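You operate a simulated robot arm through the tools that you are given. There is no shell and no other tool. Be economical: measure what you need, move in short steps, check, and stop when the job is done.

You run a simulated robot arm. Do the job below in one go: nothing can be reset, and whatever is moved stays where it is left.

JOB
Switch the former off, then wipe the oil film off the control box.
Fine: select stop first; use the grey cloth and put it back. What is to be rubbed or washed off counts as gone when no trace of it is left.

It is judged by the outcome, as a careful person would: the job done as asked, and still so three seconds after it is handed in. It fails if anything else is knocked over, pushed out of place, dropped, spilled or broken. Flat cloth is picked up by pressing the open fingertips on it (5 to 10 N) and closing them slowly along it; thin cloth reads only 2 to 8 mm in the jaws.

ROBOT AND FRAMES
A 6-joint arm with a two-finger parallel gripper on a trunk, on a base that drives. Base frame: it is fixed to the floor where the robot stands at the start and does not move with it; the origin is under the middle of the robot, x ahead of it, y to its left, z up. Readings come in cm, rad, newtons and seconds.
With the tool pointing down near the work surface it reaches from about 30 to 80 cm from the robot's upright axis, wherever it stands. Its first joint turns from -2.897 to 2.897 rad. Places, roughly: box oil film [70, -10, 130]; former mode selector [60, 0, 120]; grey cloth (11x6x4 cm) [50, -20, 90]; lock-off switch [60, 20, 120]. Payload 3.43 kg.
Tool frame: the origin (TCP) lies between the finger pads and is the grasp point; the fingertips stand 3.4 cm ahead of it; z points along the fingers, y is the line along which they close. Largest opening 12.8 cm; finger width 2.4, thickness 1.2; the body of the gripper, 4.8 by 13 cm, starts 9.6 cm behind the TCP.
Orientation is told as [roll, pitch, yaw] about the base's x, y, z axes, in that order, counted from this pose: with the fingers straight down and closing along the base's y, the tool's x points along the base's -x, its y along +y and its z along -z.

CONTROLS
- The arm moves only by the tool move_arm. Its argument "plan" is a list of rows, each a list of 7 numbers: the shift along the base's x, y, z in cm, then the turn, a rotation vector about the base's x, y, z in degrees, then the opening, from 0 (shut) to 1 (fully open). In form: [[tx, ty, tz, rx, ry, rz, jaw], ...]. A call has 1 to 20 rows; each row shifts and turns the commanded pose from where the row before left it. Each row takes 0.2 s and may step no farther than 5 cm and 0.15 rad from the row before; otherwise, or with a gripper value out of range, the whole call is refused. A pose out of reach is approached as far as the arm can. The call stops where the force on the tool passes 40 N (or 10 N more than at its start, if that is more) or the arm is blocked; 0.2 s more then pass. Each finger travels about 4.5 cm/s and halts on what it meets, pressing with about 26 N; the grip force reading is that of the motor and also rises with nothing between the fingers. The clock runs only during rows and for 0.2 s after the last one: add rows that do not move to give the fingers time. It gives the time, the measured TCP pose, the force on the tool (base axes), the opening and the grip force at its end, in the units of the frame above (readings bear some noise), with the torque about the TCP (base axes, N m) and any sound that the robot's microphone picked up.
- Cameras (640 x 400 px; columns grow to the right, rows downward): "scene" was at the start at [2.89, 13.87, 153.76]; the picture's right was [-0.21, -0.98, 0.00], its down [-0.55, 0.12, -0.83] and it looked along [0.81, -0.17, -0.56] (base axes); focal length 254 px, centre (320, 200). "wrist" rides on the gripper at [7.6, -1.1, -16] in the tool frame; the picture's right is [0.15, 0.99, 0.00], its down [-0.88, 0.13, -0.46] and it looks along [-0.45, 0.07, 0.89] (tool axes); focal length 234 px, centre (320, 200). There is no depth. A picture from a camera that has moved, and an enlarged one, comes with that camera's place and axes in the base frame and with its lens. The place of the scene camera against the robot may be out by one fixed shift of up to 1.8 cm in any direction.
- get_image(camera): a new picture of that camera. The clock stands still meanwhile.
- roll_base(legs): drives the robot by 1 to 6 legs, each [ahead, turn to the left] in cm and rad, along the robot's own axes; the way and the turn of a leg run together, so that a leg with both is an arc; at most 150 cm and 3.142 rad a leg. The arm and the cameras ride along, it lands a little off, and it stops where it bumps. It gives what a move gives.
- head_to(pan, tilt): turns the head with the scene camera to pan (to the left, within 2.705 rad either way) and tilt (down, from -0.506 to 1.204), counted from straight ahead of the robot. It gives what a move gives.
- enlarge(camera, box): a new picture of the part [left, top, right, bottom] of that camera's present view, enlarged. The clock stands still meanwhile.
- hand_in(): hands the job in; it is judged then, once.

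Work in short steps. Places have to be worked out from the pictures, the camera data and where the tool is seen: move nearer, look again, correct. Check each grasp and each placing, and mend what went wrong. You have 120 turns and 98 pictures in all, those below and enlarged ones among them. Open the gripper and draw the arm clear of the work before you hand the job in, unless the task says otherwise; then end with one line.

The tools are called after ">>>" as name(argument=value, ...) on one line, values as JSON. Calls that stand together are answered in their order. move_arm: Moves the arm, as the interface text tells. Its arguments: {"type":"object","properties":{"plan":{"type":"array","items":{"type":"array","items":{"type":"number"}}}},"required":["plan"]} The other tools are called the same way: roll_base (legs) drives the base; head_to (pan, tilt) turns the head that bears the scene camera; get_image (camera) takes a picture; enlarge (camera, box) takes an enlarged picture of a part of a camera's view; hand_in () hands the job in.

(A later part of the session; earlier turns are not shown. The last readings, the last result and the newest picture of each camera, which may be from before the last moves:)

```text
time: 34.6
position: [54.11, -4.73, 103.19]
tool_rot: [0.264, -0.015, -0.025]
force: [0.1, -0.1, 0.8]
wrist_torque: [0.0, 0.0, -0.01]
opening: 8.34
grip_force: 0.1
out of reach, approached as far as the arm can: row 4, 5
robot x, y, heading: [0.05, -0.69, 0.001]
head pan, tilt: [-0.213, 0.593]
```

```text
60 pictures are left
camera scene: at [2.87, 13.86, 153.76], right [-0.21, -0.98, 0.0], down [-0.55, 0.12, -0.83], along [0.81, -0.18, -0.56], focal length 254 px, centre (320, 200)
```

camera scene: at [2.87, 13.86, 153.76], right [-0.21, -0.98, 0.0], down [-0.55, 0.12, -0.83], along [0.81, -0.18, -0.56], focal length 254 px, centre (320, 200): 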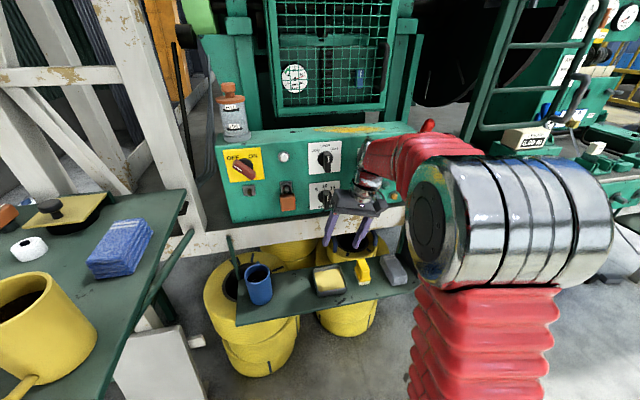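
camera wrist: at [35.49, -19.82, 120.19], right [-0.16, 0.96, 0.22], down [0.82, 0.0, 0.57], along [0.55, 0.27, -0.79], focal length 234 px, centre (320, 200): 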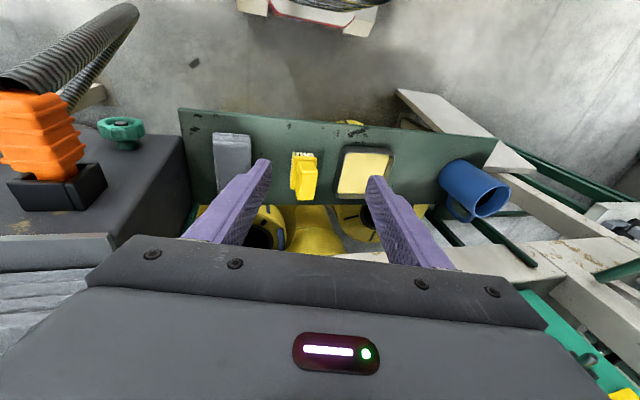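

Steps were slightly too long; same plan with shorter ones.

>>> move_arm(plan=[[-1, 0, 4.5, 0, 0, 0, 0.65], [-1, 0, 4.5, 0, 0, 0, 0.65], [0, 0, 4.5, 0, 0, 0, 0.65], [0, 1, 4.5, 0, 0, 0, 0.65], [0, 1, 0, 0, -8.2, 0, 0.65], [0, 0, 0, 0, -8.2, 0, 0.65], [0, 0, 0, 0, -8.2, 0, 0.65], [0, 0, 0, 0, -8.2, 0, 0.65], [0, 0, 0, 0, -8.2, 0, 0.65], [0, 0, 0, 0, -8.2, 0, 0.65], [0, 0, 0, 0, -8.2, 0, 0.65], [0, 0, 0, 0, -8.2, 0, 0.65], [0, 0, 0, 0, -8.2, 0, 0.65], [0, 0, 0, 0, -8.2, 0, 0.65], [0, 0, 0, 0, -8, 0, 0.65], [0, 0, 0, 0, 0, 0, 0.65]])

>>> get_image(camera="wrist")

```text
time: 38.0
position: [52.22, -2.67, 121.34]
tool_rot: [2.468, -1.538, -2.205]
force: [-1.0, -0.7, -0.1]
wrist_torque: [-0.04, 0.0, 0.02]
opening: 8.31
grip_force: 0.0
robot x, y, heading: [-0.31, -1.01, -0.005]
head pan, tilt: [-0.213, 0.593]
```

```text
59 pictures are left
camera wrist: at [37.06, -7.62, 113.33], right [-0.26, 0.96, -0.13], down [-0.49, -0.01, 0.87], along [0.83, 0.29, 0.47], focal length 234 px, centre (320, 200)
```

wrist: 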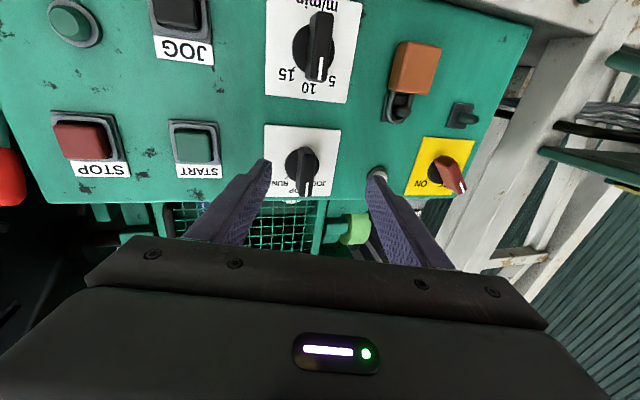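

Reached; it's yawed about 15°. Correct the yaw here, then pitch down in place.

>>> move_arm(plan=[[0, 0, 0, 0, 0, -7.6, 0.65], [0, 0, 0, 0, 0, -7.6, 0.65], [0, 0, 0, 0, 0, 0, 0.65]])

>>> move_arm(plan=[[0, 0, 0, 0, 8.2, 0, 0.65], [0, 0, 0, 0, 8.2, 0, 0.65], [0, 0, 0, 0, 8.2, 0, 0.65], [0, 0, 0, 0, 8.2, 0, 0.65], [0, 0, 0, 0, 8.2, 0, 0.65], [0, 0, 0, 0, 0, 0, 0.65]])

```text
time: 38.8
position: [52.08, -2.48, 121.29]
tool_rot: [2.439, -1.543, -2.442]
force: [-0.3, -0.8, 0.8]
wrist_torque: [-0.03, 0.01, 0.02]
opening: 8.31
grip_force: 0.1
robot x, y, heading: [-0.03, -0.98, 0.002]
head pan, tilt: [-0.213, 0.593]
```

```text
time: 40.2
position: [52.11, -2.55, 121.32]
tool_rot: [0.022, -0.876, -0.027]
force: [-0.2, 0.6, -0.7]
wrist_torque: [0.02, 0.01, 0.0]
opening: 8.32
grip_force: 0.0
out of reach, approached as far as the arm can: row 3, 4
robot x, y, heading: [-0.08, -0.87, -0.003]
head pan, tilt: [-0.213, 0.593]
```

Orientation is fine at 50° pitch. Continue pitching down.

>>> move_arm(plan=[[0, 0, -1, 0, 8.2, 0, 0.65], [0, 0, -1, 0, 8.2, 0, 0.65], [0, 0, -1, 0, 8.2, 0, 0.65], [0, 0, -1, 0, 8.2, 0, 0.65], [0, 0, -1, 0, 8.2, 0, 0.65], [0, 0, -1, 0, 8.2, 0, 0.65], [0, 0, 0, 0, 0, 0, 0.65]])

>>> get_image(camera="scene")

```text
time: 41.8
position: [52.15, -2.49, 115.34]
tool_rot: [0.001, -0.016, -0.019]
force: [0.0, -0.6, -0.3]
wrist_torque: [-0.02, 0.02, -0.03]
opening: 8.32
grip_force: 0.2
robot x, y, heading: [0.15, -0.88, -0.0]
head pan, tilt: [-0.213, 0.593]
```

```text
58 pictures are left
camera scene: at [2.86, 13.86, 153.76], right [-0.21, -0.98, 0.0], down [-0.55, 0.12, -0.83], along [0.81, -0.18, -0.56], focal length 254 px, centre (320, 200)
```

scene: 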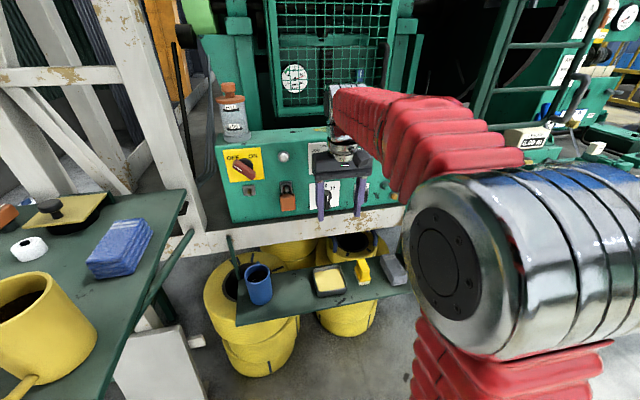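

Vertical again. Move over the cloth at y≈-20, z≈107, and look.

>>> move_arm(plan=[[0, -4.5, -1, 0, 0, 0, 0.65], [0, -4.5, -1, 0, 0, 0, 0.65], [0, -4.5, -2, 0, 0, 0, 0.65], [0, -4, -2, 0, 0, 0, 0.65], [0, 0, -2, 0, 1, 1, 0.65], [0, 0, 0, 0, 0, 0, 0.65]])

>>> get_image(camera="wrist")

>>> enlarge(camera="scene", box=[340, 170, 500, 300])

```text
time: 43.2
position: [52.08, -19.95, 107.48]
tool_rot: [0.001, 0.002, 0.0]
force: [0.1, 1.0, 0.6]
wrist_torque: [0.0, 0.0, -0.02]
opening: 8.3
grip_force: 0.1
robot x, y, heading: [0.3, -0.72, -0.001]
head pan, tilt: [-0.213, 0.593]
```

```text
57 pictures are left
camera wrist: at [44.35, -21.12, 123.4], right [-0.15, 0.99, 0.0], down [0.88, 0.13, 0.46], along [0.45, 0.07, -0.89], focal length 234 px, centre (320, 200)
```

wrist: 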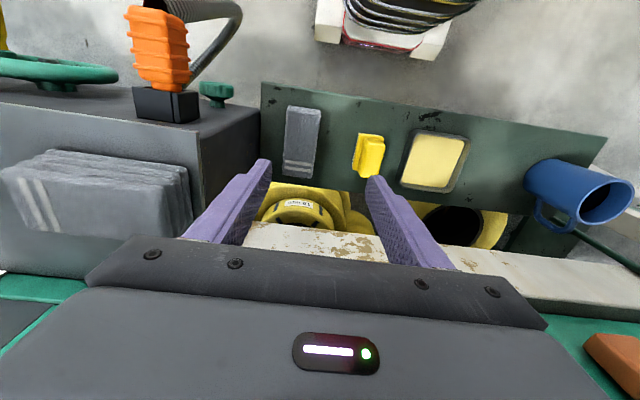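

```text
3.08 times, centred on (420, 235) of scene
camera zoom: at [2.86, 13.86, 153.76], right [-0.21, -0.98, 0.0], down [-0.55, 0.12, -0.83], along [0.81, -0.18, -0.56], focal length 781 px, centre (12, 92)
```

zoom: 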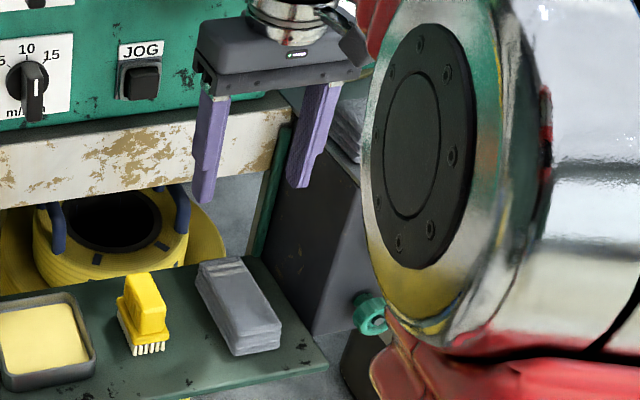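

Cloth: centre ≈(53.5, -22.3), yaw ≈0, top near z≈87–88; tank side at y≈-28.5. I'll lean the hand 8° away from the tank, and descend with jaws at 7.7 cm, looking before the grasp.

>>> move_arm(plan=[[1.4, -1.9, 0, -8, 0, 0, 0.6], [0, 0, -4, 0, 0, 0, 0.6], [0, 0, -4, 0, 0, 0, 0.6], [0, 0, -3, 0, 0, 0, 0.6], [0, 0, 0, 0, 0, 0, 0.6]])

>>> get_image(camera="wrist")

>>> enlarge(camera="scene", box=[340, 170, 500, 300])

```text
time: 44.4
position: [53.34, -21.79, 96.33]
tool_rot: [-0.14, -0.002, -0.001]
force: [-0.4, 0.1, 0.5]
wrist_torque: [-0.01, -0.01, -0.03]
opening: 7.67
grip_force: 0.1
robot x, y, heading: [-0.18, -0.61, 0.0]
head pan, tilt: [-0.213, 0.593]
```

```text
55 pictures are left
camera wrist: at [45.73, -20.67, 112.21], right [-0.15, 0.98, -0.14], down [0.88, 0.19, 0.43], along [0.45, -0.06, -0.89], focal length 234 px, centre (320, 200)
```

wrist: 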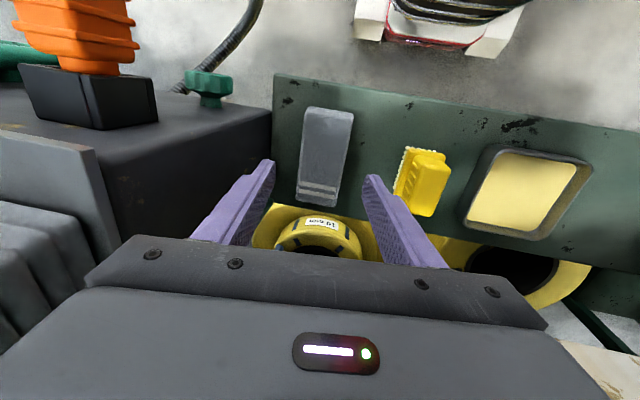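

```text
3.08 times, centred on (420, 235) of scene
camera zoom: at [2.87, 13.86, 153.76], right [-0.21, -0.98, 0.0], down [-0.55, 0.12, -0.83], along [0.81, -0.18, -0.56], focal length 781 px, centre (12, 92)
```

zoom: 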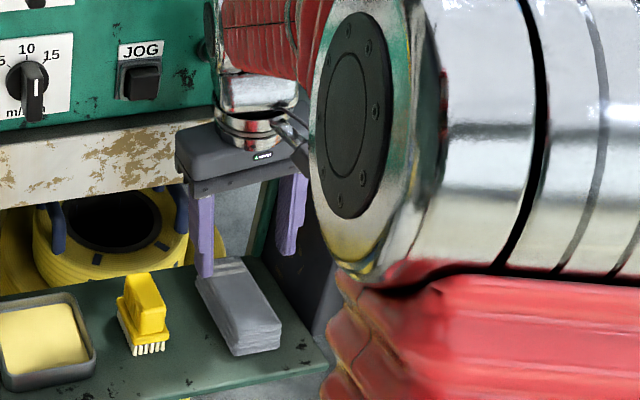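

Cloth centre ≈(54, -22.6), top ≈86. I'll shift a bit, lean to 10°, and descend stepwise.

>>> move_arm(plan=[[0.6, -0.4, -2, -2, 0, 0, 0.6], [0, 0, -2, 0, 0, 0, 0.6], [0, 0, -1.5, 0, 0, 0, 0.6], [0, 0, -1, 0, 0, 0, 0.6], [0, 0, 0, 0, 0, 0, 0.6]])

>>> enlarge(camera="wrist", box=[200, 70, 440, 220])

>>> enlarge(camera="scene", box=[340, 210, 460, 300])

```text
time: 45.6
position: [54.11, -22.12, 89.91]
tool_rot: [-0.174, -0.001, -0.001]
force: [0.7, 0.4, -0.4]
wrist_torque: [0.03, -0.01, -0.03]
opening: 7.7
grip_force: 0.1
robot x, y, heading: [0.31, -1.06, 0.001]
head pan, tilt: [-0.213, 0.593]
```

```text
2.67 times, centred on (320, 145) of wrist
camera zoom: at [46.45, -20.59, 105.71], right [-0.15, 0.97, -0.17], down [0.88, 0.21, 0.43], along [0.45, -0.09, -0.89], focal length 624 px, centre (320, 347)
```

zoom: 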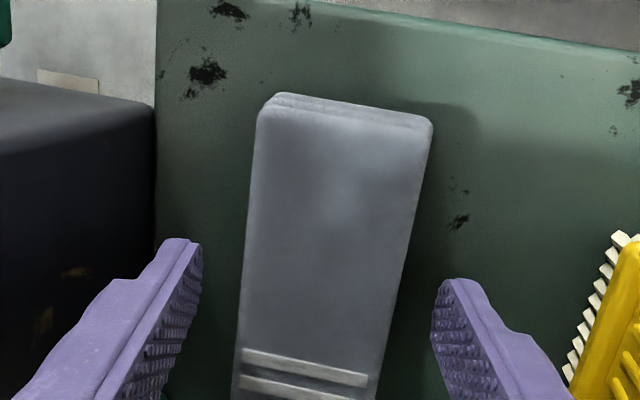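

```text
4.44 times, centred on (400, 255) of scene
camera zoom: at [2.87, 13.86, 153.76], right [-0.21, -0.98, 0.0], down [-0.55, 0.12, -0.83], along [0.81, -0.18, -0.56], focal length 1129 px, centre (-36, -44)
```

zoom: 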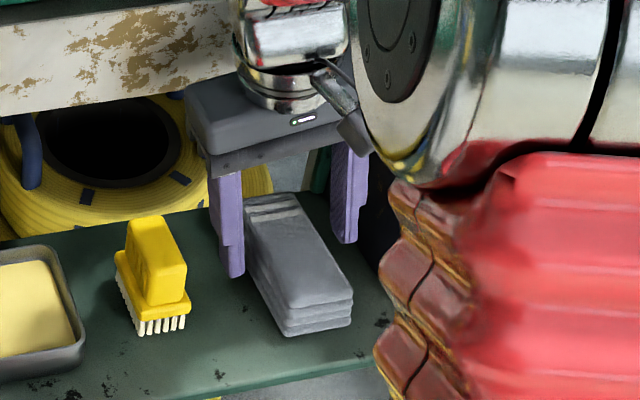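

Fingers straddle the cloth well. Descend in small steps, watching for contact.

>>> move_arm(plan=[[-0.3, -0.2, -0.8, 0, 0, 0, 0.6], [0, 0, -0.8, 0, 0, 0, 0.6], [0, 0, -0.6, 0, 0, 0, 0.6], [0, 0, 0, 0, 0, 0, 0.6]])

>>> enlarge(camera="scene", box=[340, 210, 460, 300])

```text
time: 46.4
position: [53.76, -22.56, 88.12]
tool_rot: [-0.177, -0.002, 0.001]
force: [-6.3, 1.5, 8.9]
wrist_torque: [0.47, 0.26, 0.27]
opening: 7.74
grip_force: 0.6
robot x, y, heading: [-0.07, -0.62, 0.0]
head pan, tilt: [-0.213, 0.593]
stopped in row 3: the force on the tool passed its limit at 53 N (the readings are from after the stop); the commanded pose is now the measured one
```

```text
4.44 times, centred on (400, 255) of scene
camera zoom: at [2.82, 13.87, 153.76], right [-0.21, -0.98, 0.0], down [-0.55, 0.12, -0.83], along [0.81, -0.18, -0.56], focal length 1129 px, centre (-36, -44)
```

zoom: 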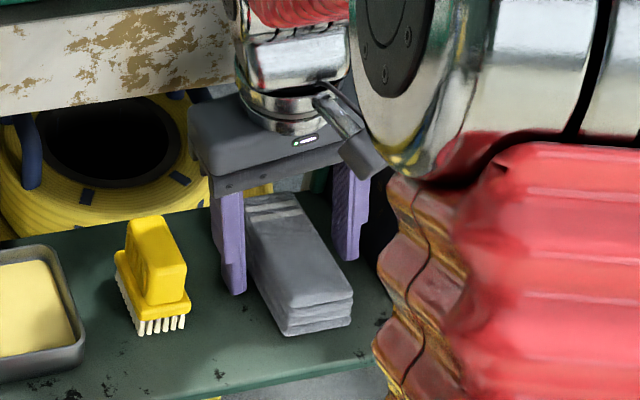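

The lower finger touched the shelf (shelf z≈84). Raise 1.2 cm and close slowly on the cloth.

>>> move_arm(plan=[[0, 0, 0.6, 0, 0, 0, 0.6], [0, -0.1, 0.6, 0, 0, 0, 0.6], [0, 0, 0, 0, 0, 0, 0.54], [0, 0, 0, 0, 0, 0, 0.48], [0, 0, 0, 0, 0, 0, 0.42], [0, 0, 0, 0, 0, 0, 0.36], [0, 0, 0, 0, 0, 0, 0.3], [0, 0, 0, 0, 0, 0, 0.25], [0, 0, 0, 0, 0, 0, 0.25]])

>>> enlarge(camera="scene", box=[340, 210, 460, 300])

```text
time: 48.4
position: [53.87, -22.65, 89.22]
tool_rot: [-0.176, -0.004, -0.001]
force: [-0.8, 0.4, 2.2]
wrist_torque: [0.06, -0.01, -0.04]
opening: 5.6
grip_force: 26.2
robot x, y, heading: [-0.2, -0.63, 0.002]
head pan, tilt: [-0.213, 0.593]
```

```text
4.44 times, centred on (400, 255) of scene
camera zoom: at [2.86, 13.86, 153.76], right [-0.21, -0.98, 0.0], down [-0.55, 0.12, -0.83], along [0.81, -0.18, -0.56], focal length 1129 px, centre (-36, -44)
```

zoom: 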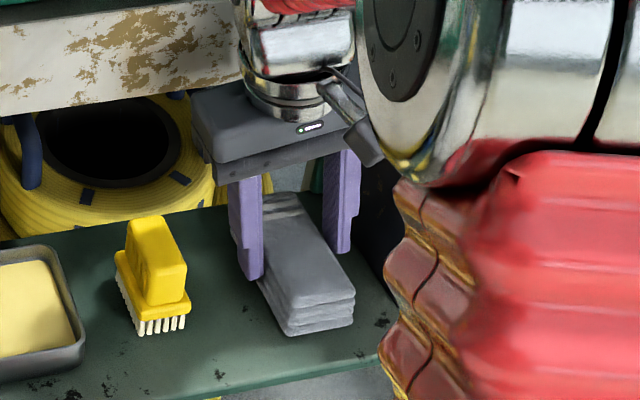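

Gripped at 5.6 cm with 26 N (release pose: 53.9, -22.65, 89.2). Lift straight up.

>>> move_arm(plan=[[0, 0, 2, 0, 0, 0, 0.25], [0, 0, 3, 0, 0, 0, 0.25], [-1, 1, 3, 0, 0, 0, 0.25], [-1, 1, 4, 0, 0, 0, 0.25], [-1, 1, 4, 0, 0, 0, 0.25]])

>>> get_image(camera="wrist")

>>> get_image(camera="scene")

```text
time: 49.6
position: [50.92, -19.59, 105.49]
tool_rot: [-0.176, -0.001, 0.0]
force: [0.1, 0.2, -1.3]
wrist_torque: [-0.02, 0.06, 0.0]
opening: 5.57
grip_force: 26.2
robot x, y, heading: [0.45, -0.75, 0.003]
head pan, tilt: [-0.213, 0.593]
```

```text
49 pictures are left
camera wrist: at [43.21, -17.94, 121.31], right [-0.15, 0.97, -0.17], down [0.88, 0.21, 0.43], along [0.45, -0.09, -0.89], focal length 234 px, centre (320, 200)
```

wrist: 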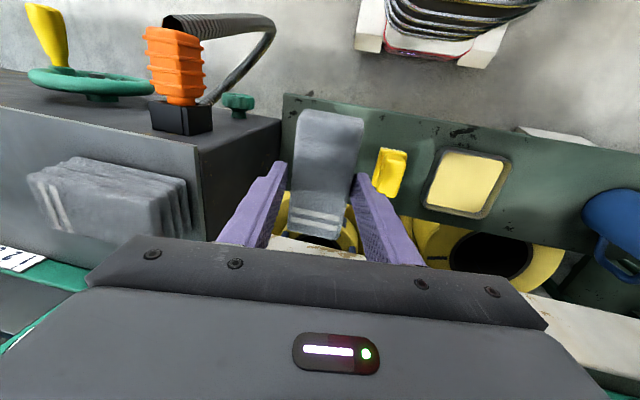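

```text
48 pictures are left
camera scene: at [2.88, 13.86, 153.76], right [-0.21, -0.98, 0.0], down [-0.55, 0.12, -0.83], along [0.81, -0.18, -0.56], focal length 254 px, centre (320, 200)
```

scene: 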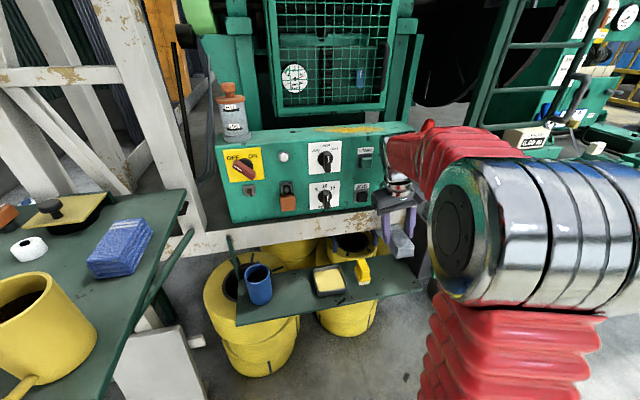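

The cloth is held firmly. The film spans about x 66.5–73, y 0 to -20, on the box top at z≈129. Rise to z≈140 before moving over the box.

>>> move_arm(plan=[[0, 1, 4.5, 0, 0, 0, 0.25], [0, 1, 4.5, 0, 0, 0, 0.25], [0, 1, 4.5, 0, 0, 0, 0.25], [0, 1, 4.5, 0, 0, 0, 0.25], [0, 1, 4.5, 0, 0, 0, 0.25], [0, 1, 4.5, 0, 0, 0, 0.25], [1, 1, 4, 0, 0, 0, 0.25], [2, 0, 3.5, 0, 0, 0, 0.25], [0, 0, 0, 0, 0, 0, 0.25]])

>>> get_image(camera="wrist")

>>> get_image(camera="scene")

```text
time: 51.6
position: [51.6, -12.8, 135.94]
tool_rot: [-0.177, -0.004, 0.0]
force: [1.0, -0.3, -0.5]
wrist_torque: [0.01, -0.02, 0.0]
opening: 5.57
grip_force: 26.2
out of reach, approached as far as the arm can: row 7, 8
robot x, y, heading: [-0.04, -0.75, -0.0]
head pan, tilt: [-0.213, 0.593]
```

```text
47 pictures are left
camera wrist: at [43.89, -11.05, 151.7], right [-0.15, 0.97, -0.17], down [0.88, 0.21, 0.43], along [0.46, -0.09, -0.89], focal length 234 px, centre (320, 200)
```

wrist: 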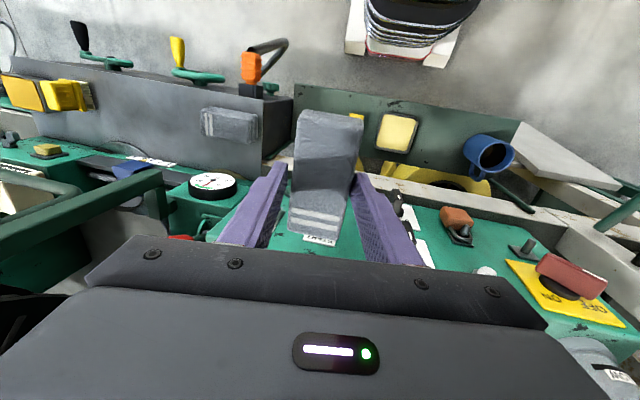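

```text
46 pictures are left
camera scene: at [2.87, 13.86, 153.76], right [-0.21, -0.98, 0.0], down [-0.55, 0.12, -0.83], along [0.81, -0.18, -0.56], focal length 254 px, centre (320, 200)
```

scene: 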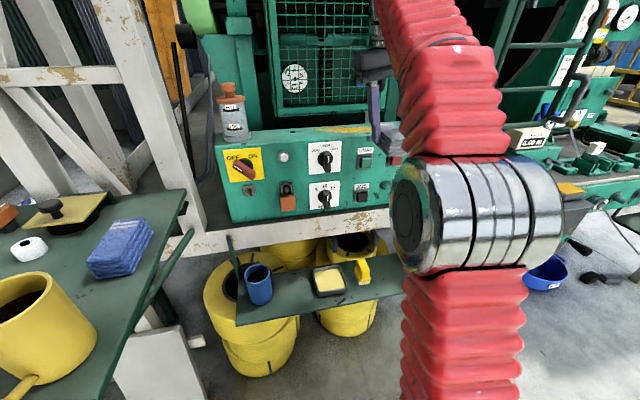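

Vertical reach runs out here (z≈136 at x≈52), so the film at x≈70 needs the hand leaning back ~40°. I'll return the cloth to its spot, pitch the open jaws in place around it, and re-grip.

>>> move_arm(plan=[[-0.5, -1, -4.5, 0, 0, 0, 0.25], [0, -1, -4.5, 0, 0, 0, 0.25], [0, -1, -4.5, 0, 0, 0, 0.25], [0, -1, -4.5, 0, 0, 0, 0.25], [0, -1, -4.5, 0, 0, 0, 0.25], [0, -1, -4.5, 0, 0, 0, 0.25], [0.5, -1, -3.5, 0, 0, 0, 0.25], [1, -1.5, -3, 0, 0, 0, 0.25], [0.8, -1, -3, 0, 0, 0, 0.25], [0, 0, 0, 0, 0, 0, 0.25]])

>>> get_image(camera="wrist")

```text
time: 53.8
position: [53.67, -22.17, 99.35]
tool_rot: [-0.177, -0.004, 0.001]
force: [0.3, -0.3, -1.1]
wrist_torque: [-0.01, 0.0, 0.02]
opening: 5.58
grip_force: 26.0
robot x, y, heading: [-0.44, -0.66, 0.001]
head pan, tilt: [-0.213, 0.593]
```

```text
45 pictures are left
camera wrist: at [45.92, -20.4, 115.29], right [-0.15, 0.97, -0.17], down [0.88, 0.21, 0.43], along [0.45, -0.09, -0.89], focal length 234 px, centre (320, 200)
```

wrist: 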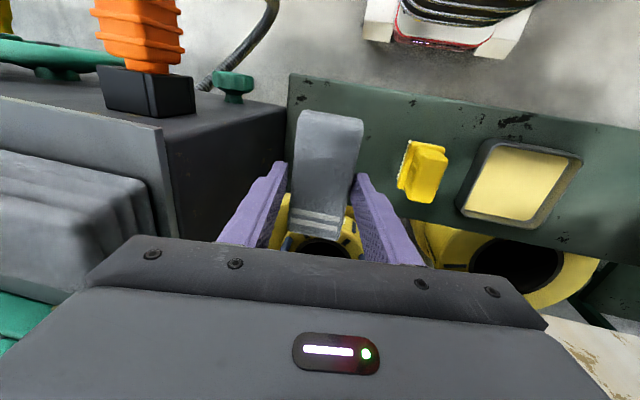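

Directly above the spot. Lower to the release height and open.

>>> move_arm(plan=[[0.1, -0.2, -3, 0, 0, 0, 0.25], [0, -0.1, -3, 0, 0, 0, 0.25], [0, 0, -2.5, 0, 0, 0, 0.25], [0, 0, -1, 0, 0, 0, 0.25], [0, 0, -0.5, 0, 0, 0, 0.25], [0, 0, 0, 0, 0, 0, 0.25]])

>>> move_arm(plan=[[0, 0, 0, 0, 0, 0, 0.48], [0, 0, 0, 0, 0, 0, 0.54], [0, 0, 0, 0, 0, 0, 0.6], [0, 0, 0, 0, 0, 0, 0.6]])

>>> enlarge(camera="wrist", box=[200, 70, 440, 220])

```text
time: 55.2
position: [53.54, -22.44, 89.36]
tool_rot: [-0.177, -0.005, 0.0]
force: [-2.1, -0.5, 8.5]
wrist_torque: [0.19, 0.05, -0.01]
opening: 5.55
grip_force: 25.6
robot x, y, heading: [-0.18, -0.86, 0.003]
head pan, tilt: [-0.213, 0.593]
```

```text
time: 56.2
position: [53.62, -22.38, 89.38]
tool_rot: [-0.176, -0.002, 0.001]
force: [0.1, 0.5, 0.3]
wrist_torque: [-0.01, 0.0, 0.01]
opening: 7.71
grip_force: 0.1
robot x, y, heading: [-0.04, -0.35, 0.003]
head pan, tilt: [-0.213, 0.593]
```

```text
2.67 times, centred on (320, 145) of wrist
camera zoom: at [45.84, -20.75, 105.26], right [-0.15, 0.97, -0.17], down [0.88, 0.21, 0.43], along [0.45, -0.09, -0.89], focal length 624 px, centre (320, 347)
```

zoom: 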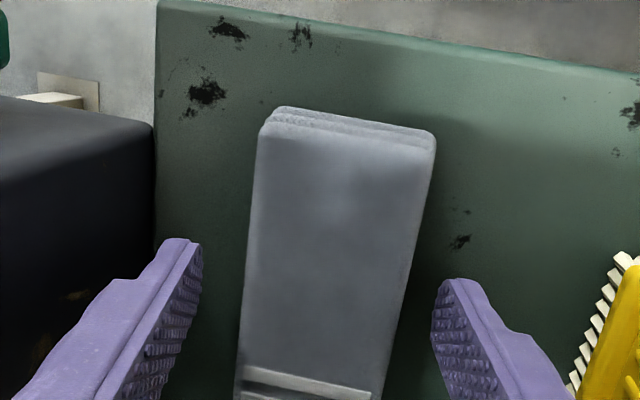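

Placed well. Now pitch the open jaws back 40° in place (about the tool's closing axis), settling slightly lower and back.

>>> move_arm(plan=[[-0.2, 0, 0, 0, -7.88, 1.39, 0.6], [-0.2, 0, 0, 0, -7.88, 1.39, 0.6], [-0.2, 0, 0, 0, -7.88, 1.39, 0.6], [-0.2, 0, -0.1, 0, -7.88, 1.39, 0.6], [-0.1, 0, -0.3, 0, -7.88, 1.39, 0.6], [0, 0, 0, 0, 0, 0, 0.6]])

>>> get_image(camera="wrist")

>>> enlarge(camera="scene", box=[340, 180, 500, 300])

```text
time: 57.6
position: [52.8, -21.31, 88.98]
tool_rot: [-0.159, -0.559, 0.109]
force: [-0.1, -0.9, 0.3]
wrist_torque: [-0.03, 0.03, -0.03]
opening: 7.69
grip_force: 0.1
out of reach, approached as far as the arm can: row 5
robot x, y, heading: [-0.33, -0.93, -0.0]
head pan, tilt: [-0.213, 0.593]
```

```text
43 pictures are left
camera wrist: at [37.74, -21.54, 98.36], right [-0.15, 0.97, -0.21], down [0.49, 0.26, 0.83], along [0.86, 0.02, -0.51], focal length 234 px, centre (320, 200)
```

wrist: 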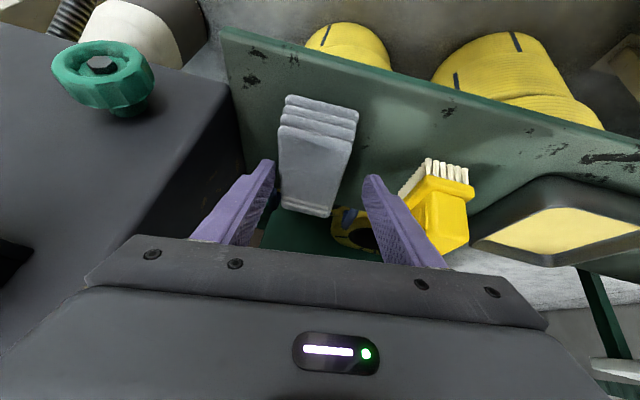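

```text
3.33 times, centred on (420, 240) of scene
camera zoom: at [2.85, 13.86, 153.76], right [-0.21, -0.98, 0.0], down [-0.55, 0.12, -0.83], along [0.81, -0.18, -0.56], focal length 846 px, centre (-13, 67)
```

zoom: 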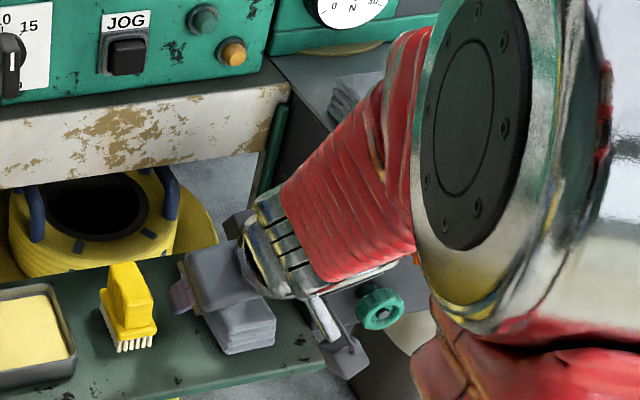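

Pitch stopped at 32° by reach, and the TCP drifted 1 cm to +y. That pitch may do; I'll shift back 1 cm in y and check clearance to the cloth.

>>> move_arm(plan=[[0, -0.5, 0, 0, 0, 0, 0.6], [0, -0.4, -0.2, 0, 0, 0, 0.6], [0, 0, 0, 0, 0, 0, 0.6]])

>>> enlarge(camera="wrist", box=[200, 80, 440, 230])

```text
time: 58.4
position: [52.87, -22.13, 88.76]
tool_rot: [-0.159, -0.563, 0.11]
force: [-1.0, -0.4, -0.4]
wrist_torque: [0.0, 0.0, 0.02]
opening: 7.68
grip_force: 0.0
robot x, y, heading: [-0.13, -0.77, -0.002]
head pan, tilt: [-0.213, 0.593]
```

```text
2.67 times, centred on (320, 155) of wrist
camera zoom: at [37.74, -22.38, 98.19], right [-0.15, 0.97, -0.21], down [0.49, 0.26, 0.83], along [0.86, 0.02, -0.51], focal length 624 px, centre (320, 320)
```

zoom: 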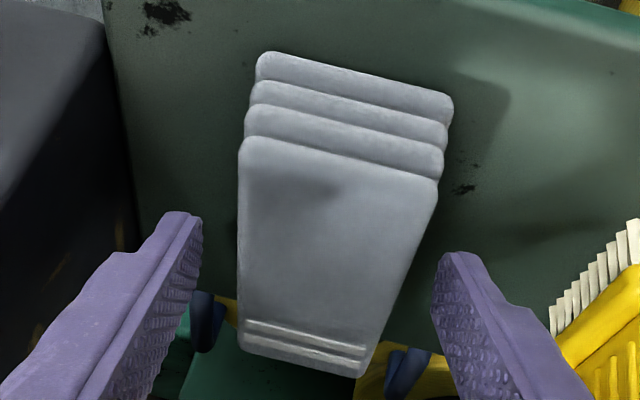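

Centred between the pads. Close slowly.

>>> move_arm(plan=[[0, 0, 0, 0, 0, 0, 0.54], [0, 0, 0, 0, 0, 0, 0.48], [0, 0, 0, 0, 0, 0, 0.42], [0, 0, 0, 0, 0, 0, 0.36], [0, 0, 0, 0, 0, 0, 0.3], [0, 0, 0, 0, 0, 0, 0.25], [0, 0, 0, 0, 0, 0, 0.25], [0, 0, 0, 0, 0, 0, 0.25]])

>>> move_arm(plan=[[0, 0, 2, 0, 0, 0, 0.25], [0, 0, 3, 0, 0, 0, 0.25], [0, 0.5, 4, 0, 0, 0, 0.25], [0, 1, 4, 0, 0, 0, 0.25]])

>>> get_image(camera="wrist")

>>> enlarge(camera="scene", box=[340, 180, 500, 300])

```text
time: 60.2
position: [52.83, -22.2, 88.75]
tool_rot: [-0.162, -0.56, 0.11]
force: [0.9, 2.0, 2.2]
wrist_torque: [0.15, -0.02, -0.06]
opening: 5.62
grip_force: 25.7
robot x, y, heading: [-0.38, -0.74, 0.0]
head pan, tilt: [-0.213, 0.593]
```

```text
time: 61.2
position: [52.7, -20.41, 101.75]
tool_rot: [-0.158, -0.558, 0.11]
force: [0.6, 0.5, -0.9]
wrist_torque: [-0.05, 0.0, -0.02]
opening: 5.58
grip_force: 25.3
robot x, y, heading: [0.02, -0.8, -0.0]
head pan, tilt: [-0.213, 0.593]
```

```text
40 pictures are left
camera wrist: at [37.76, -20.64, 111.18], right [-0.15, 0.97, -0.21], down [0.49, 0.26, 0.83], along [0.86, 0.02, -0.51], focal length 234 px, centre (320, 200)
```

wrist: 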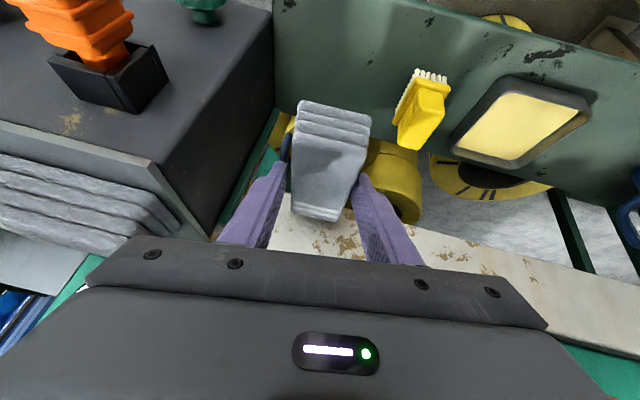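

```text
3.33 times, centred on (420, 240) of scene
camera zoom: at [2.87, 13.87, 153.76], right [-0.21, -0.98, 0.0], down [-0.55, 0.12, -0.83], along [0.81, -0.18, -0.56], focal length 846 px, centre (-13, 67)
```

zoom: 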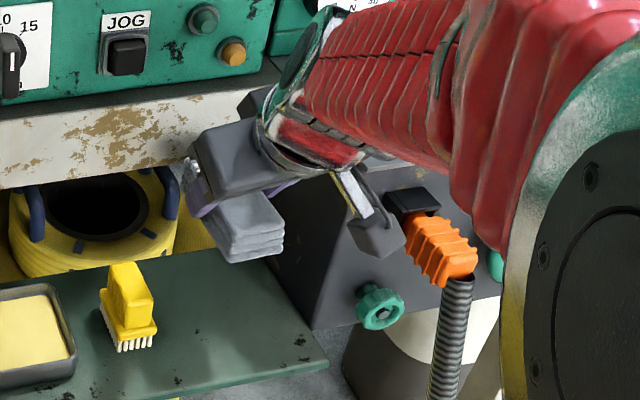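

Held level, bottom 4.75 cm below TCP. Now rise to z≈140 in front of the box.

>>> move_arm(plan=[[-0.5, 1, 4.5, 0, 0, 0, 0.25], [-0.5, 1, 4.5, 0, 0, 0, 0.25], [0, 1, 4.5, 0, 0, 0, 0.25], [0, 1, 4.5, 0, 0, 0, 0.25], [0, 1, 4.5, 0, 0, 0, 0.25], [0, 1, 4.5, 0, 0, 0, 0.25], [0, 1, 4.5, 0, 0, 0, 0.25], [0, 1, 4.5, 0, 0, 0, 0.25], [0, 1, 2, 0, 0, 0, 0.25], [0, 0, 0, 0, 0, 0, 0.25]])

>>> get_image(camera="wrist")

>>> get_image(camera="scene")

```text
time: 63.4
position: [51.84, -11.68, 139.9]
tool_rot: [-0.161, -0.56, 0.11]
force: [0.7, 0.5, 0.1]
wrist_torque: [0.0, -0.01, 0.01]
opening: 5.57
grip_force: 26.3
robot x, y, heading: [-0.21, -0.43, 0.002]
head pan, tilt: [-0.213, 0.593]
```

```text
38 pictures are left
camera wrist: at [36.85, -11.8, 149.3], right [-0.15, 0.97, -0.21], down [0.49, 0.26, 0.83], along [0.86, 0.02, -0.51], focal length 234 px, centre (320, 200)
```

wrist: 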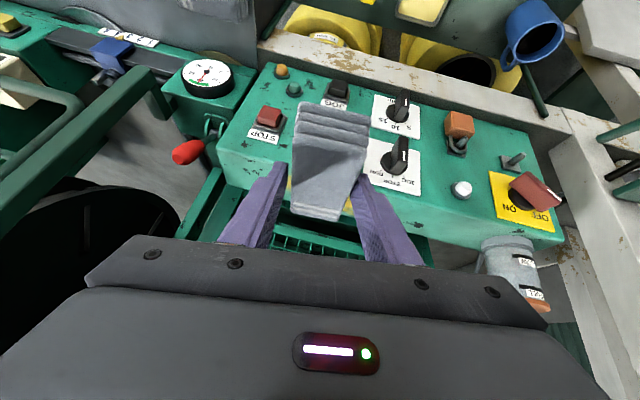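

```text
37 pictures are left
camera scene: at [2.85, 13.86, 153.76], right [-0.21, -0.98, 0.0], down [-0.55, 0.12, -0.83], along [0.81, -0.18, -0.56], focal length 254 px, centre (320, 200)
```

scene: 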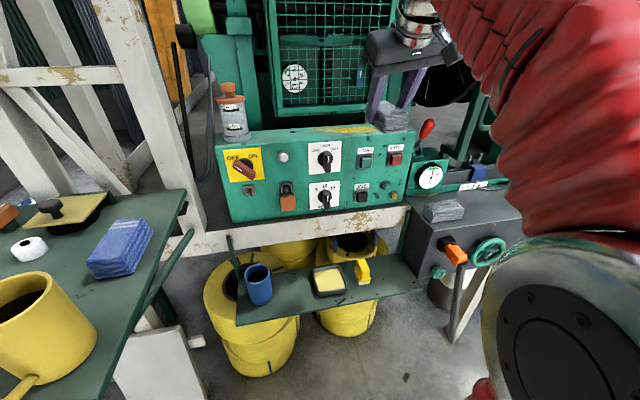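

Reach is fine here. Advance over the box at z≈139.5 and look.

>>> move_arm(plan=[[4, 0, 0, 0, 0, 0, 0.25], [4, 0.5, 0, 0, 0, 0, 0.25], [4, 0.5, 0, 0, 0, 0, 0.25], [3, 0.5, 0, 0, 0, 0, 0.25], [0, 0, 0, 0, 0, 0, 0.25]])

>>> get_image(camera="wrist")

>>> enlarge(camera="scene", box=[280, 50, 480, 175])

```text
time: 64.6
position: [66.98, -10.06, 140.04]
tool_rot: [-0.163, -0.561, 0.111]
force: [-0.1, -0.2, -0.5]
wrist_torque: [0.02, 0.02, 0.01]
opening: 5.5
grip_force: 26.3
robot x, y, heading: [-0.45, -0.5, -0.003]
head pan, tilt: [-0.213, 0.593]
```

```text
36 pictures are left
camera wrist: at [51.94, -10.45, 149.3], right [-0.15, 0.97, -0.21], down [0.49, 0.26, 0.83], along [0.86, 0.02, -0.51], focal length 234 px, centre (320, 200)
```

wrist: 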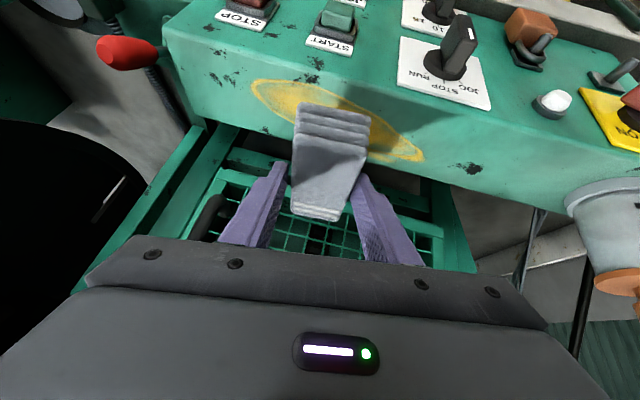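

```text
3.20 times, centred on (380, 112) of scene
camera zoom: at [2.87, 13.86, 153.76], right [-0.21, -0.98, 0.0], down [-0.55, 0.12, -0.83], along [0.81, -0.18, -0.56], focal length 813 px, centre (128, 480)
```

zoom: 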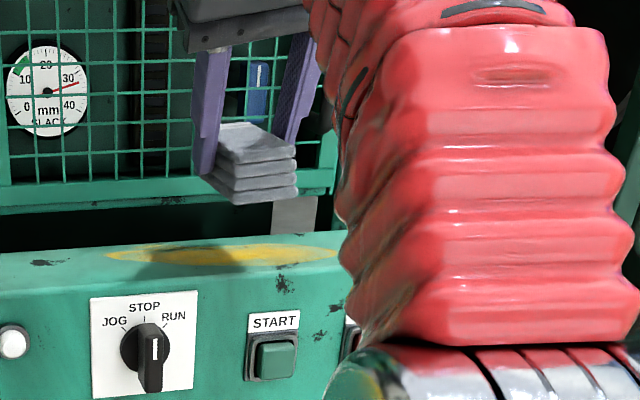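

Film lies at x≈66.5–72, y≈-20…+0.5. I'll center the cloth at x≈69.5, go to the right end side of the film in y≈+1, and lower gently to contact.

>>> move_arm(plan=[[1.5, 4, 0, 0, 0, 0, 0.25], [0, 4, -2, 0, 0, 0, 0.25], [0, 3, -2, 0, 0, 0, 0.25], [0, 0, -1, 0, 0, 0, 0.25], [0, 0, 0, 0, 0, 0, 0.25]])

>>> move_arm(plan=[[0, 0, -0.4, 0, 0, 0, 0.25], [0, 0, -0.3, 0, 0, 0, 0.25], [0, 0, 0, 0, 0, 0, 0.25]])

>>> enlarge(camera="scene", box=[260, 80, 420, 180])

```text
time: 65.8
position: [68.39, 0.8, 134.85]
tool_rot: [-0.161, -0.56, 0.11]
force: [-0.3, 0.0, 0.3]
wrist_torque: [0.01, -0.02, -0.02]
opening: 5.48
grip_force: 25.8
robot x, y, heading: [-0.18, -0.65, -0.0]
head pan, tilt: [-0.213, 0.593]
```

```text
time: 66.6
position: [68.31, 0.86, 134.04]
tool_rot: [-0.16, -0.562, 0.11]
force: [-0.6, 0.7, -0.3]
wrist_torque: [0.0, 0.02, -0.03]
opening: 5.44
grip_force: 26.2
robot x, y, heading: [-0.43, -0.78, -0.001]
head pan, tilt: [-0.213, 0.593]
```

```text
4.00 times, centred on (340, 130) of scene
camera zoom: at [2.87, 13.87, 153.76], right [-0.21, -0.98, 0.0], down [-0.55, 0.12, -0.83], along [0.81, -0.18, -0.56], focal length 1016 px, centre (240, 480)
```

zoom: 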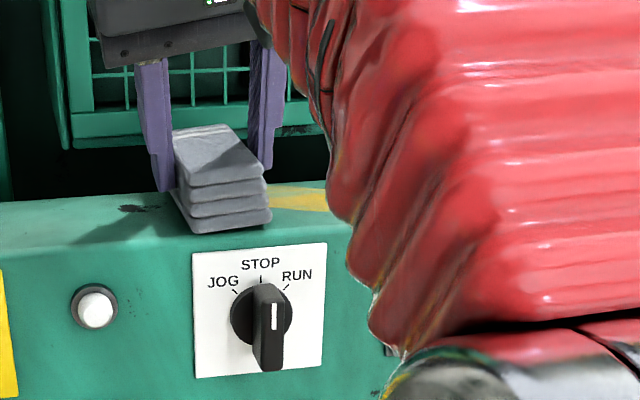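

Just above the surface. Lower in tiny steps until light contact.

>>> move_arm(plan=[[0, 0, -0.3, 0, 0, 0, 0.25], [0, 0, -0.2, 0, 0, 0, 0.25], [0, 0, 0, 0, 0, 0, 0.25]])

```text
time: 67.4
position: [68.33, 0.87, 133.77]
tool_rot: [-0.161, -0.567, 0.111]
force: [4.9, 1.1, 26.3]
wrist_torque: [0.59, -0.26, -0.1]
opening: 5.44
grip_force: 25.7
robot x, y, heading: [0.01, -0.59, -0.004]
head pan, tilt: [-0.213, 0.593]
```

Firm contact at 26 N; ease up 0.15 cm and sweep along the film toward -y.

>>> move_arm(plan=[[0, 0, 0.15, 0, 0, 0, 0.25], [0, -1.5, 0, 0, 0, 0, 0.25], [0, -1.5, 0, 0, 0, 0, 0.25], [0, -1.5, 0, 0, 0, 0, 0.25], [0, -1.5, 0, 0, 0, 0, 0.25], [0, -1.5, 0, 0, 0, 0, 0.25], [0, -1.5, 0, 0, 0, 0, 0.25], [0, -1.5, 0, 0, 0, 0, 0.25]])

>>> enlarge(camera="scene", box=[280, 80, 440, 180])

>>> get_image(camera="wrist")

```text
time: 69.2
position: [68.23, -9.7, 133.81]
tool_rot: [-0.159, -0.564, 0.113]
force: [-0.7, 13.2, 32.1]
wrist_torque: [1.38, -0.22, 0.07]
opening: 5.5
grip_force: 26.0
robot x, y, heading: [0.41, -0.59, -0.002]
head pan, tilt: [-0.213, 0.593]
```

```text
4.00 times, centred on (360, 130) of scene
camera zoom: at [2.75, 13.92, 153.75], right [-0.21, -0.98, 0.0], down [-0.55, 0.12, -0.83], along [0.81, -0.18, -0.56], focal length 1016 px, centre (160, 480)
```

zoom: 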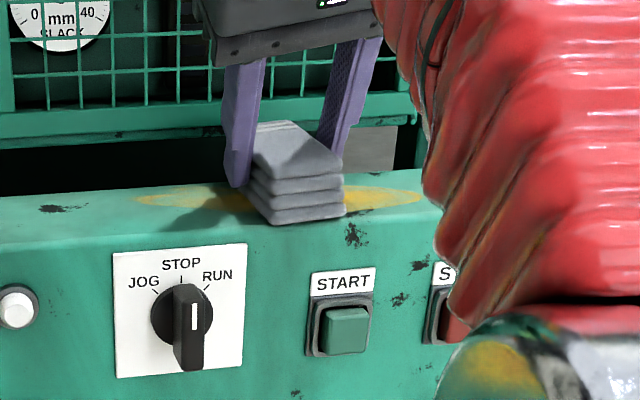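

```text
32 pictures are left
camera wrist: at [53.16, -9.88, 143.13], right [-0.15, 0.97, -0.21], down [0.49, 0.26, 0.83], along [0.86, 0.02, -0.51], focal length 234 px, centre (320, 200)
```

wrist: 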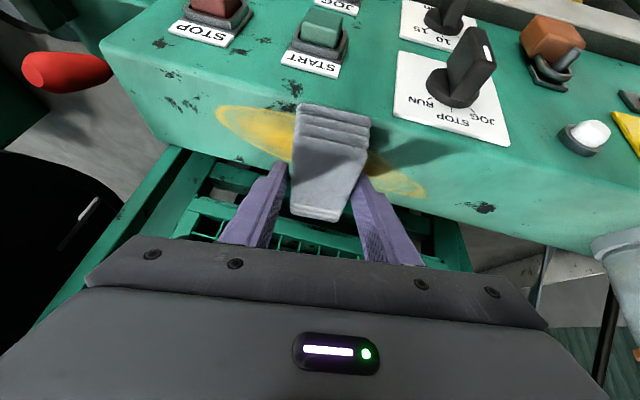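

The wiped part looks thinner, so several passes are needed. Continue to the -y end and return, a touch lighter.

>>> move_arm(plan=[[0, -1.5, 0.08, 0, 0, 0, 0.25], [0, -1.8, 0, 0, 0, 0, 0.25], [0, -1.8, 0, 0, 0, 0, 0.25], [0, -1.8, 0, 0, 0, 0, 0.25], [0, -1.8, 0, 0, 0, 0, 0.25], [0, -1.8, 0, 0, 0, 0, 0.25], [0, -0.8, 0, 0, 0, 0, 0.25], [0, 1.8, 0, 0, 0, 0, 0.25], [0, 1.8, 0, 0, 0, 0, 0.25], [0, 1.8, 0, 0, 0, 0, 0.25], [0, 1.8, 0, 0, 0, 0, 0.25], [0, 1.8, 0, 0, 0, 0, 0.25], [0, 1.8, 0, 0, 0, 0, 0.25], [0, 1.8, 0, 0, 0, 0, 0.25], [0, 1.8, 0, 0, 0, 0, 0.25], [0, 1.8, 0, 0, 0, 0, 0.25], [0, 1.8, 0, 0, 0, 0, 0.25], [0, 1.8, 0, 0, 0, 0, 0.25], [0, 1.8, 0, 0, 0, 0, 0.25], [0, 1.5, 0, 0, 0, 0, 0.25]])

>>> enlarge(camera="scene", box=[280, 80, 440, 180])

```text
time: 73.4
position: [68.28, 2.18, 133.7]
tool_rot: [-0.16, -0.56, 0.11]
force: [-0.5, -2.9, 8.1]
wrist_torque: [0.02, 0.02, 0.02]
opening: 5.5
grip_force: 26.1
robot x, y, heading: [-0.05, -0.71, 0.003]
head pan, tilt: [-0.213, 0.593]
```

```text
4.00 times, centred on (360, 130) of scene
camera zoom: at [2.84, 13.86, 153.76], right [-0.21, -0.98, 0.0], down [-0.55, 0.12, -0.83], along [0.81, -0.18, -0.56], focal length 1016 px, centre (160, 480)
```

zoom: 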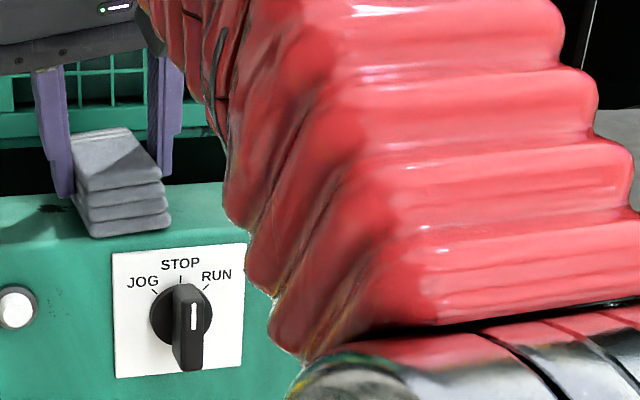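

Do another pass out and back, slightly offset in x.

>>> move_arm(plan=[[0.7, -1.8, 0, 0, 0, 0, 0.25], [0, -2.4, 0, 0, 0, 0, 0.25], [0, -2.4, 0, 0, 0, 0, 0.25], [0, -2.4, 0, 0, 0, 0, 0.25], [0, -2.4, 0, 0, 0, 0, 0.25], [0, -2.4, 0, 0, 0, 0, 0.25], [0, -2.4, 0, 0, 0, 0, 0.25], [0, -2.4, 0, 0, 0, 0, 0.25], [0, -2.4, 0, 0, 0, 0, 0.25], [0, -2.4, 0, 0, 0, 0, 0.25], [0, 0, 0, 0, 0, 0, 0.25]])

>>> enlarge(camera="scene", box=[280, 80, 440, 180])

>>> get_image(camera="wrist")

```text
time: 75.8
position: [68.9, -21.25, 133.84]
tool_rot: [-0.159, -0.558, 0.113]
force: [1.2, 0.8, 3.2]
wrist_torque: [0.07, 0.07, -0.01]
opening: 5.4
grip_force: 25.3
robot x, y, heading: [-0.11, -0.96, 0.004]
head pan, tilt: [-0.213, 0.593]
```

```text
4.00 times, centred on (360, 130) of scene
camera zoom: at [2.86, 13.87, 153.76], right [-0.21, -0.98, 0.0], down [-0.55, 0.12, -0.83], along [0.81, -0.18, -0.56], focal length 1016 px, centre (160, 480)
```

zoom: 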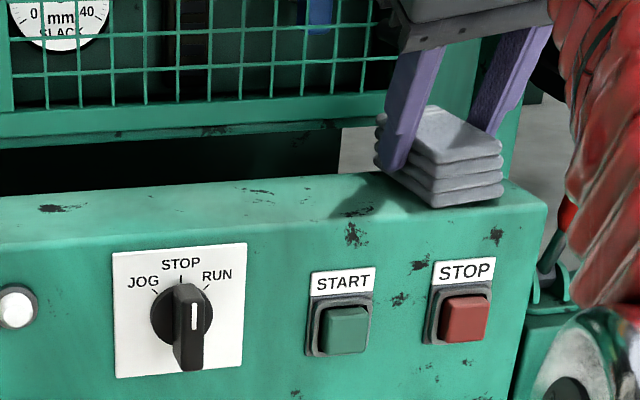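

```text
29 pictures are left
camera wrist: at [53.93, -21.51, 143.25], right [-0.15, 0.97, -0.21], down [0.49, 0.26, 0.83], along [0.86, 0.02, -0.51], focal length 234 px, centre (320, 200)
```

wrist: 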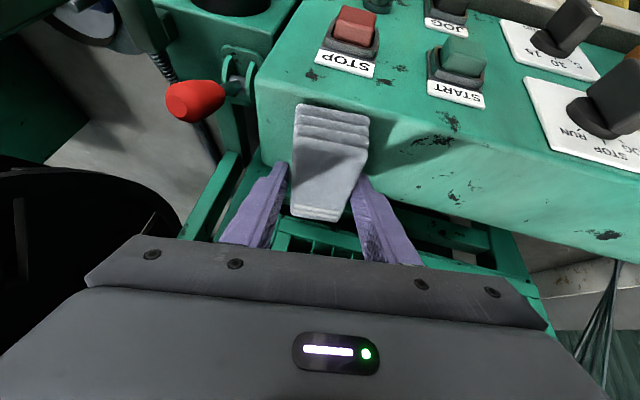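

Looks almost clean. One more double pass, offset to the near side, for certainty.

>>> move_arm(plan=[[-1.2, 1.5, 0, 0, 0, 0, 0.25], [0, 2.5, 0, 0, 0, 0, 0.25], [0, 2.5, 0, 0, 0, 0, 0.25], [0, 2.5, 0, 0, 0, 0, 0.25], [0, 2.5, 0, 0, 0, 0, 0.25], [0, 2.5, 0, 0, 0, 0, 0.25], [0, 2.5, 0, 0, 0, 0, 0.25], [0, 2.5, 0, 0, 0, 0, 0.25], [0, 2.5, 0, 0, 0, 0, 0.25], [0, 1.5, 0, 0, 0, 0, 0.25], [1, -1.5, 0, 0, 0, 0, 0.25], [0, -2.5, 0, 0, 0, 0, 0.25], [0, -2.5, 0, 0, 0, 0, 0.25], [0, -2.5, 0, 0, 0, 0, 0.25], [0, -2.5, 0, 0, 0, 0, 0.25], [0, -2.5, 0, 0, 0, 0, 0.25], [0, -2.5, 0, 0, 0, 0, 0.25], [0, -2.5, 0, 0, 0, 0, 0.25], [0, -2.5, 0, 0, 0, 0, 0.25], [0, -1.5, 0, 0, 0, 0, 0.25]])

>>> move_arm(plan=[[0, 0, 2, 0, 0, 0, 0.25], [-2, 0, 3, 0, 0, 0, 0.25], [-4, 0, 1, 0, 0, 0, 0.25], [-4, 0, 0, 0, 0, 0, 0.25], [-4, 0, 0, 0, 0, 0, 0.25], [-3, 0, 0, 0, 0, 0, 0.25]])

>>> enlarge(camera="scene", box=[300, 100, 420, 175])

>>> enlarge(camera="wrist", box=[260, 60, 580, 260])

```text
time: 80.0
position: [68.62, -21.11, 133.83]
tool_rot: [-0.158, -0.563, 0.113]
force: [0.4, 8.3, 24.9]
wrist_torque: [1.0, -0.21, 0.02]
opening: 5.33
grip_force: 25.7
robot x, y, heading: [0.17, -0.7, -0.001]
head pan, tilt: [-0.213, 0.593]
```

```text
time: 81.4
position: [51.68, -21.23, 139.82]
tool_rot: [-0.161, -0.562, 0.112]
force: [0.5, -0.6, -0.4]
wrist_torque: [0.03, 0.01, 0.01]
opening: 5.33
grip_force: 26.1
robot x, y, heading: [-0.02, -0.73, -0.004]
head pan, tilt: [-0.213, 0.593]
```

```text
5.33 times, centred on (360, 138) of scene
camera zoom: at [2.88, 13.86, 153.76], right [-0.21, -0.98, 0.0], down [-0.55, 0.12, -0.83], along [0.81, -0.18, -0.56], focal length 1354 px, centre (107, 533)
```

zoom: 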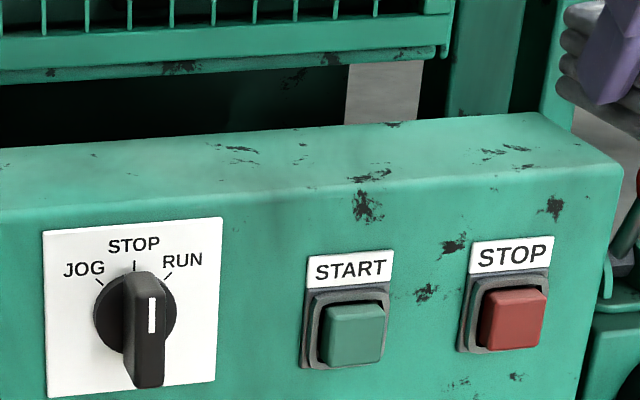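

```text
2.00 times, centred on (420, 160) of wrist
camera zoom: at [36.64, -21.45, 149.17], right [-0.15, 0.97, -0.21], down [0.49, 0.26, 0.83], along [0.86, 0.02, -0.51], focal length 468 px, centre (120, 280)
```

zoom: 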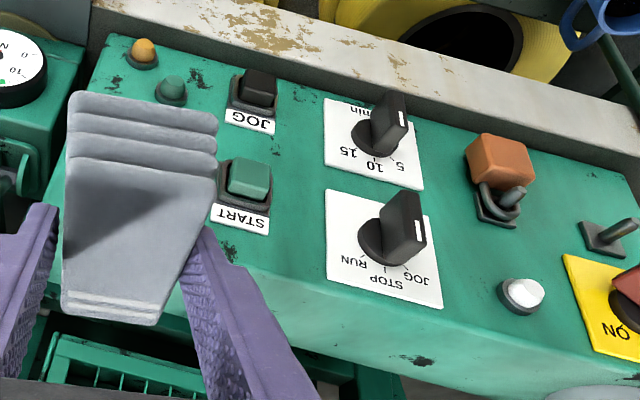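

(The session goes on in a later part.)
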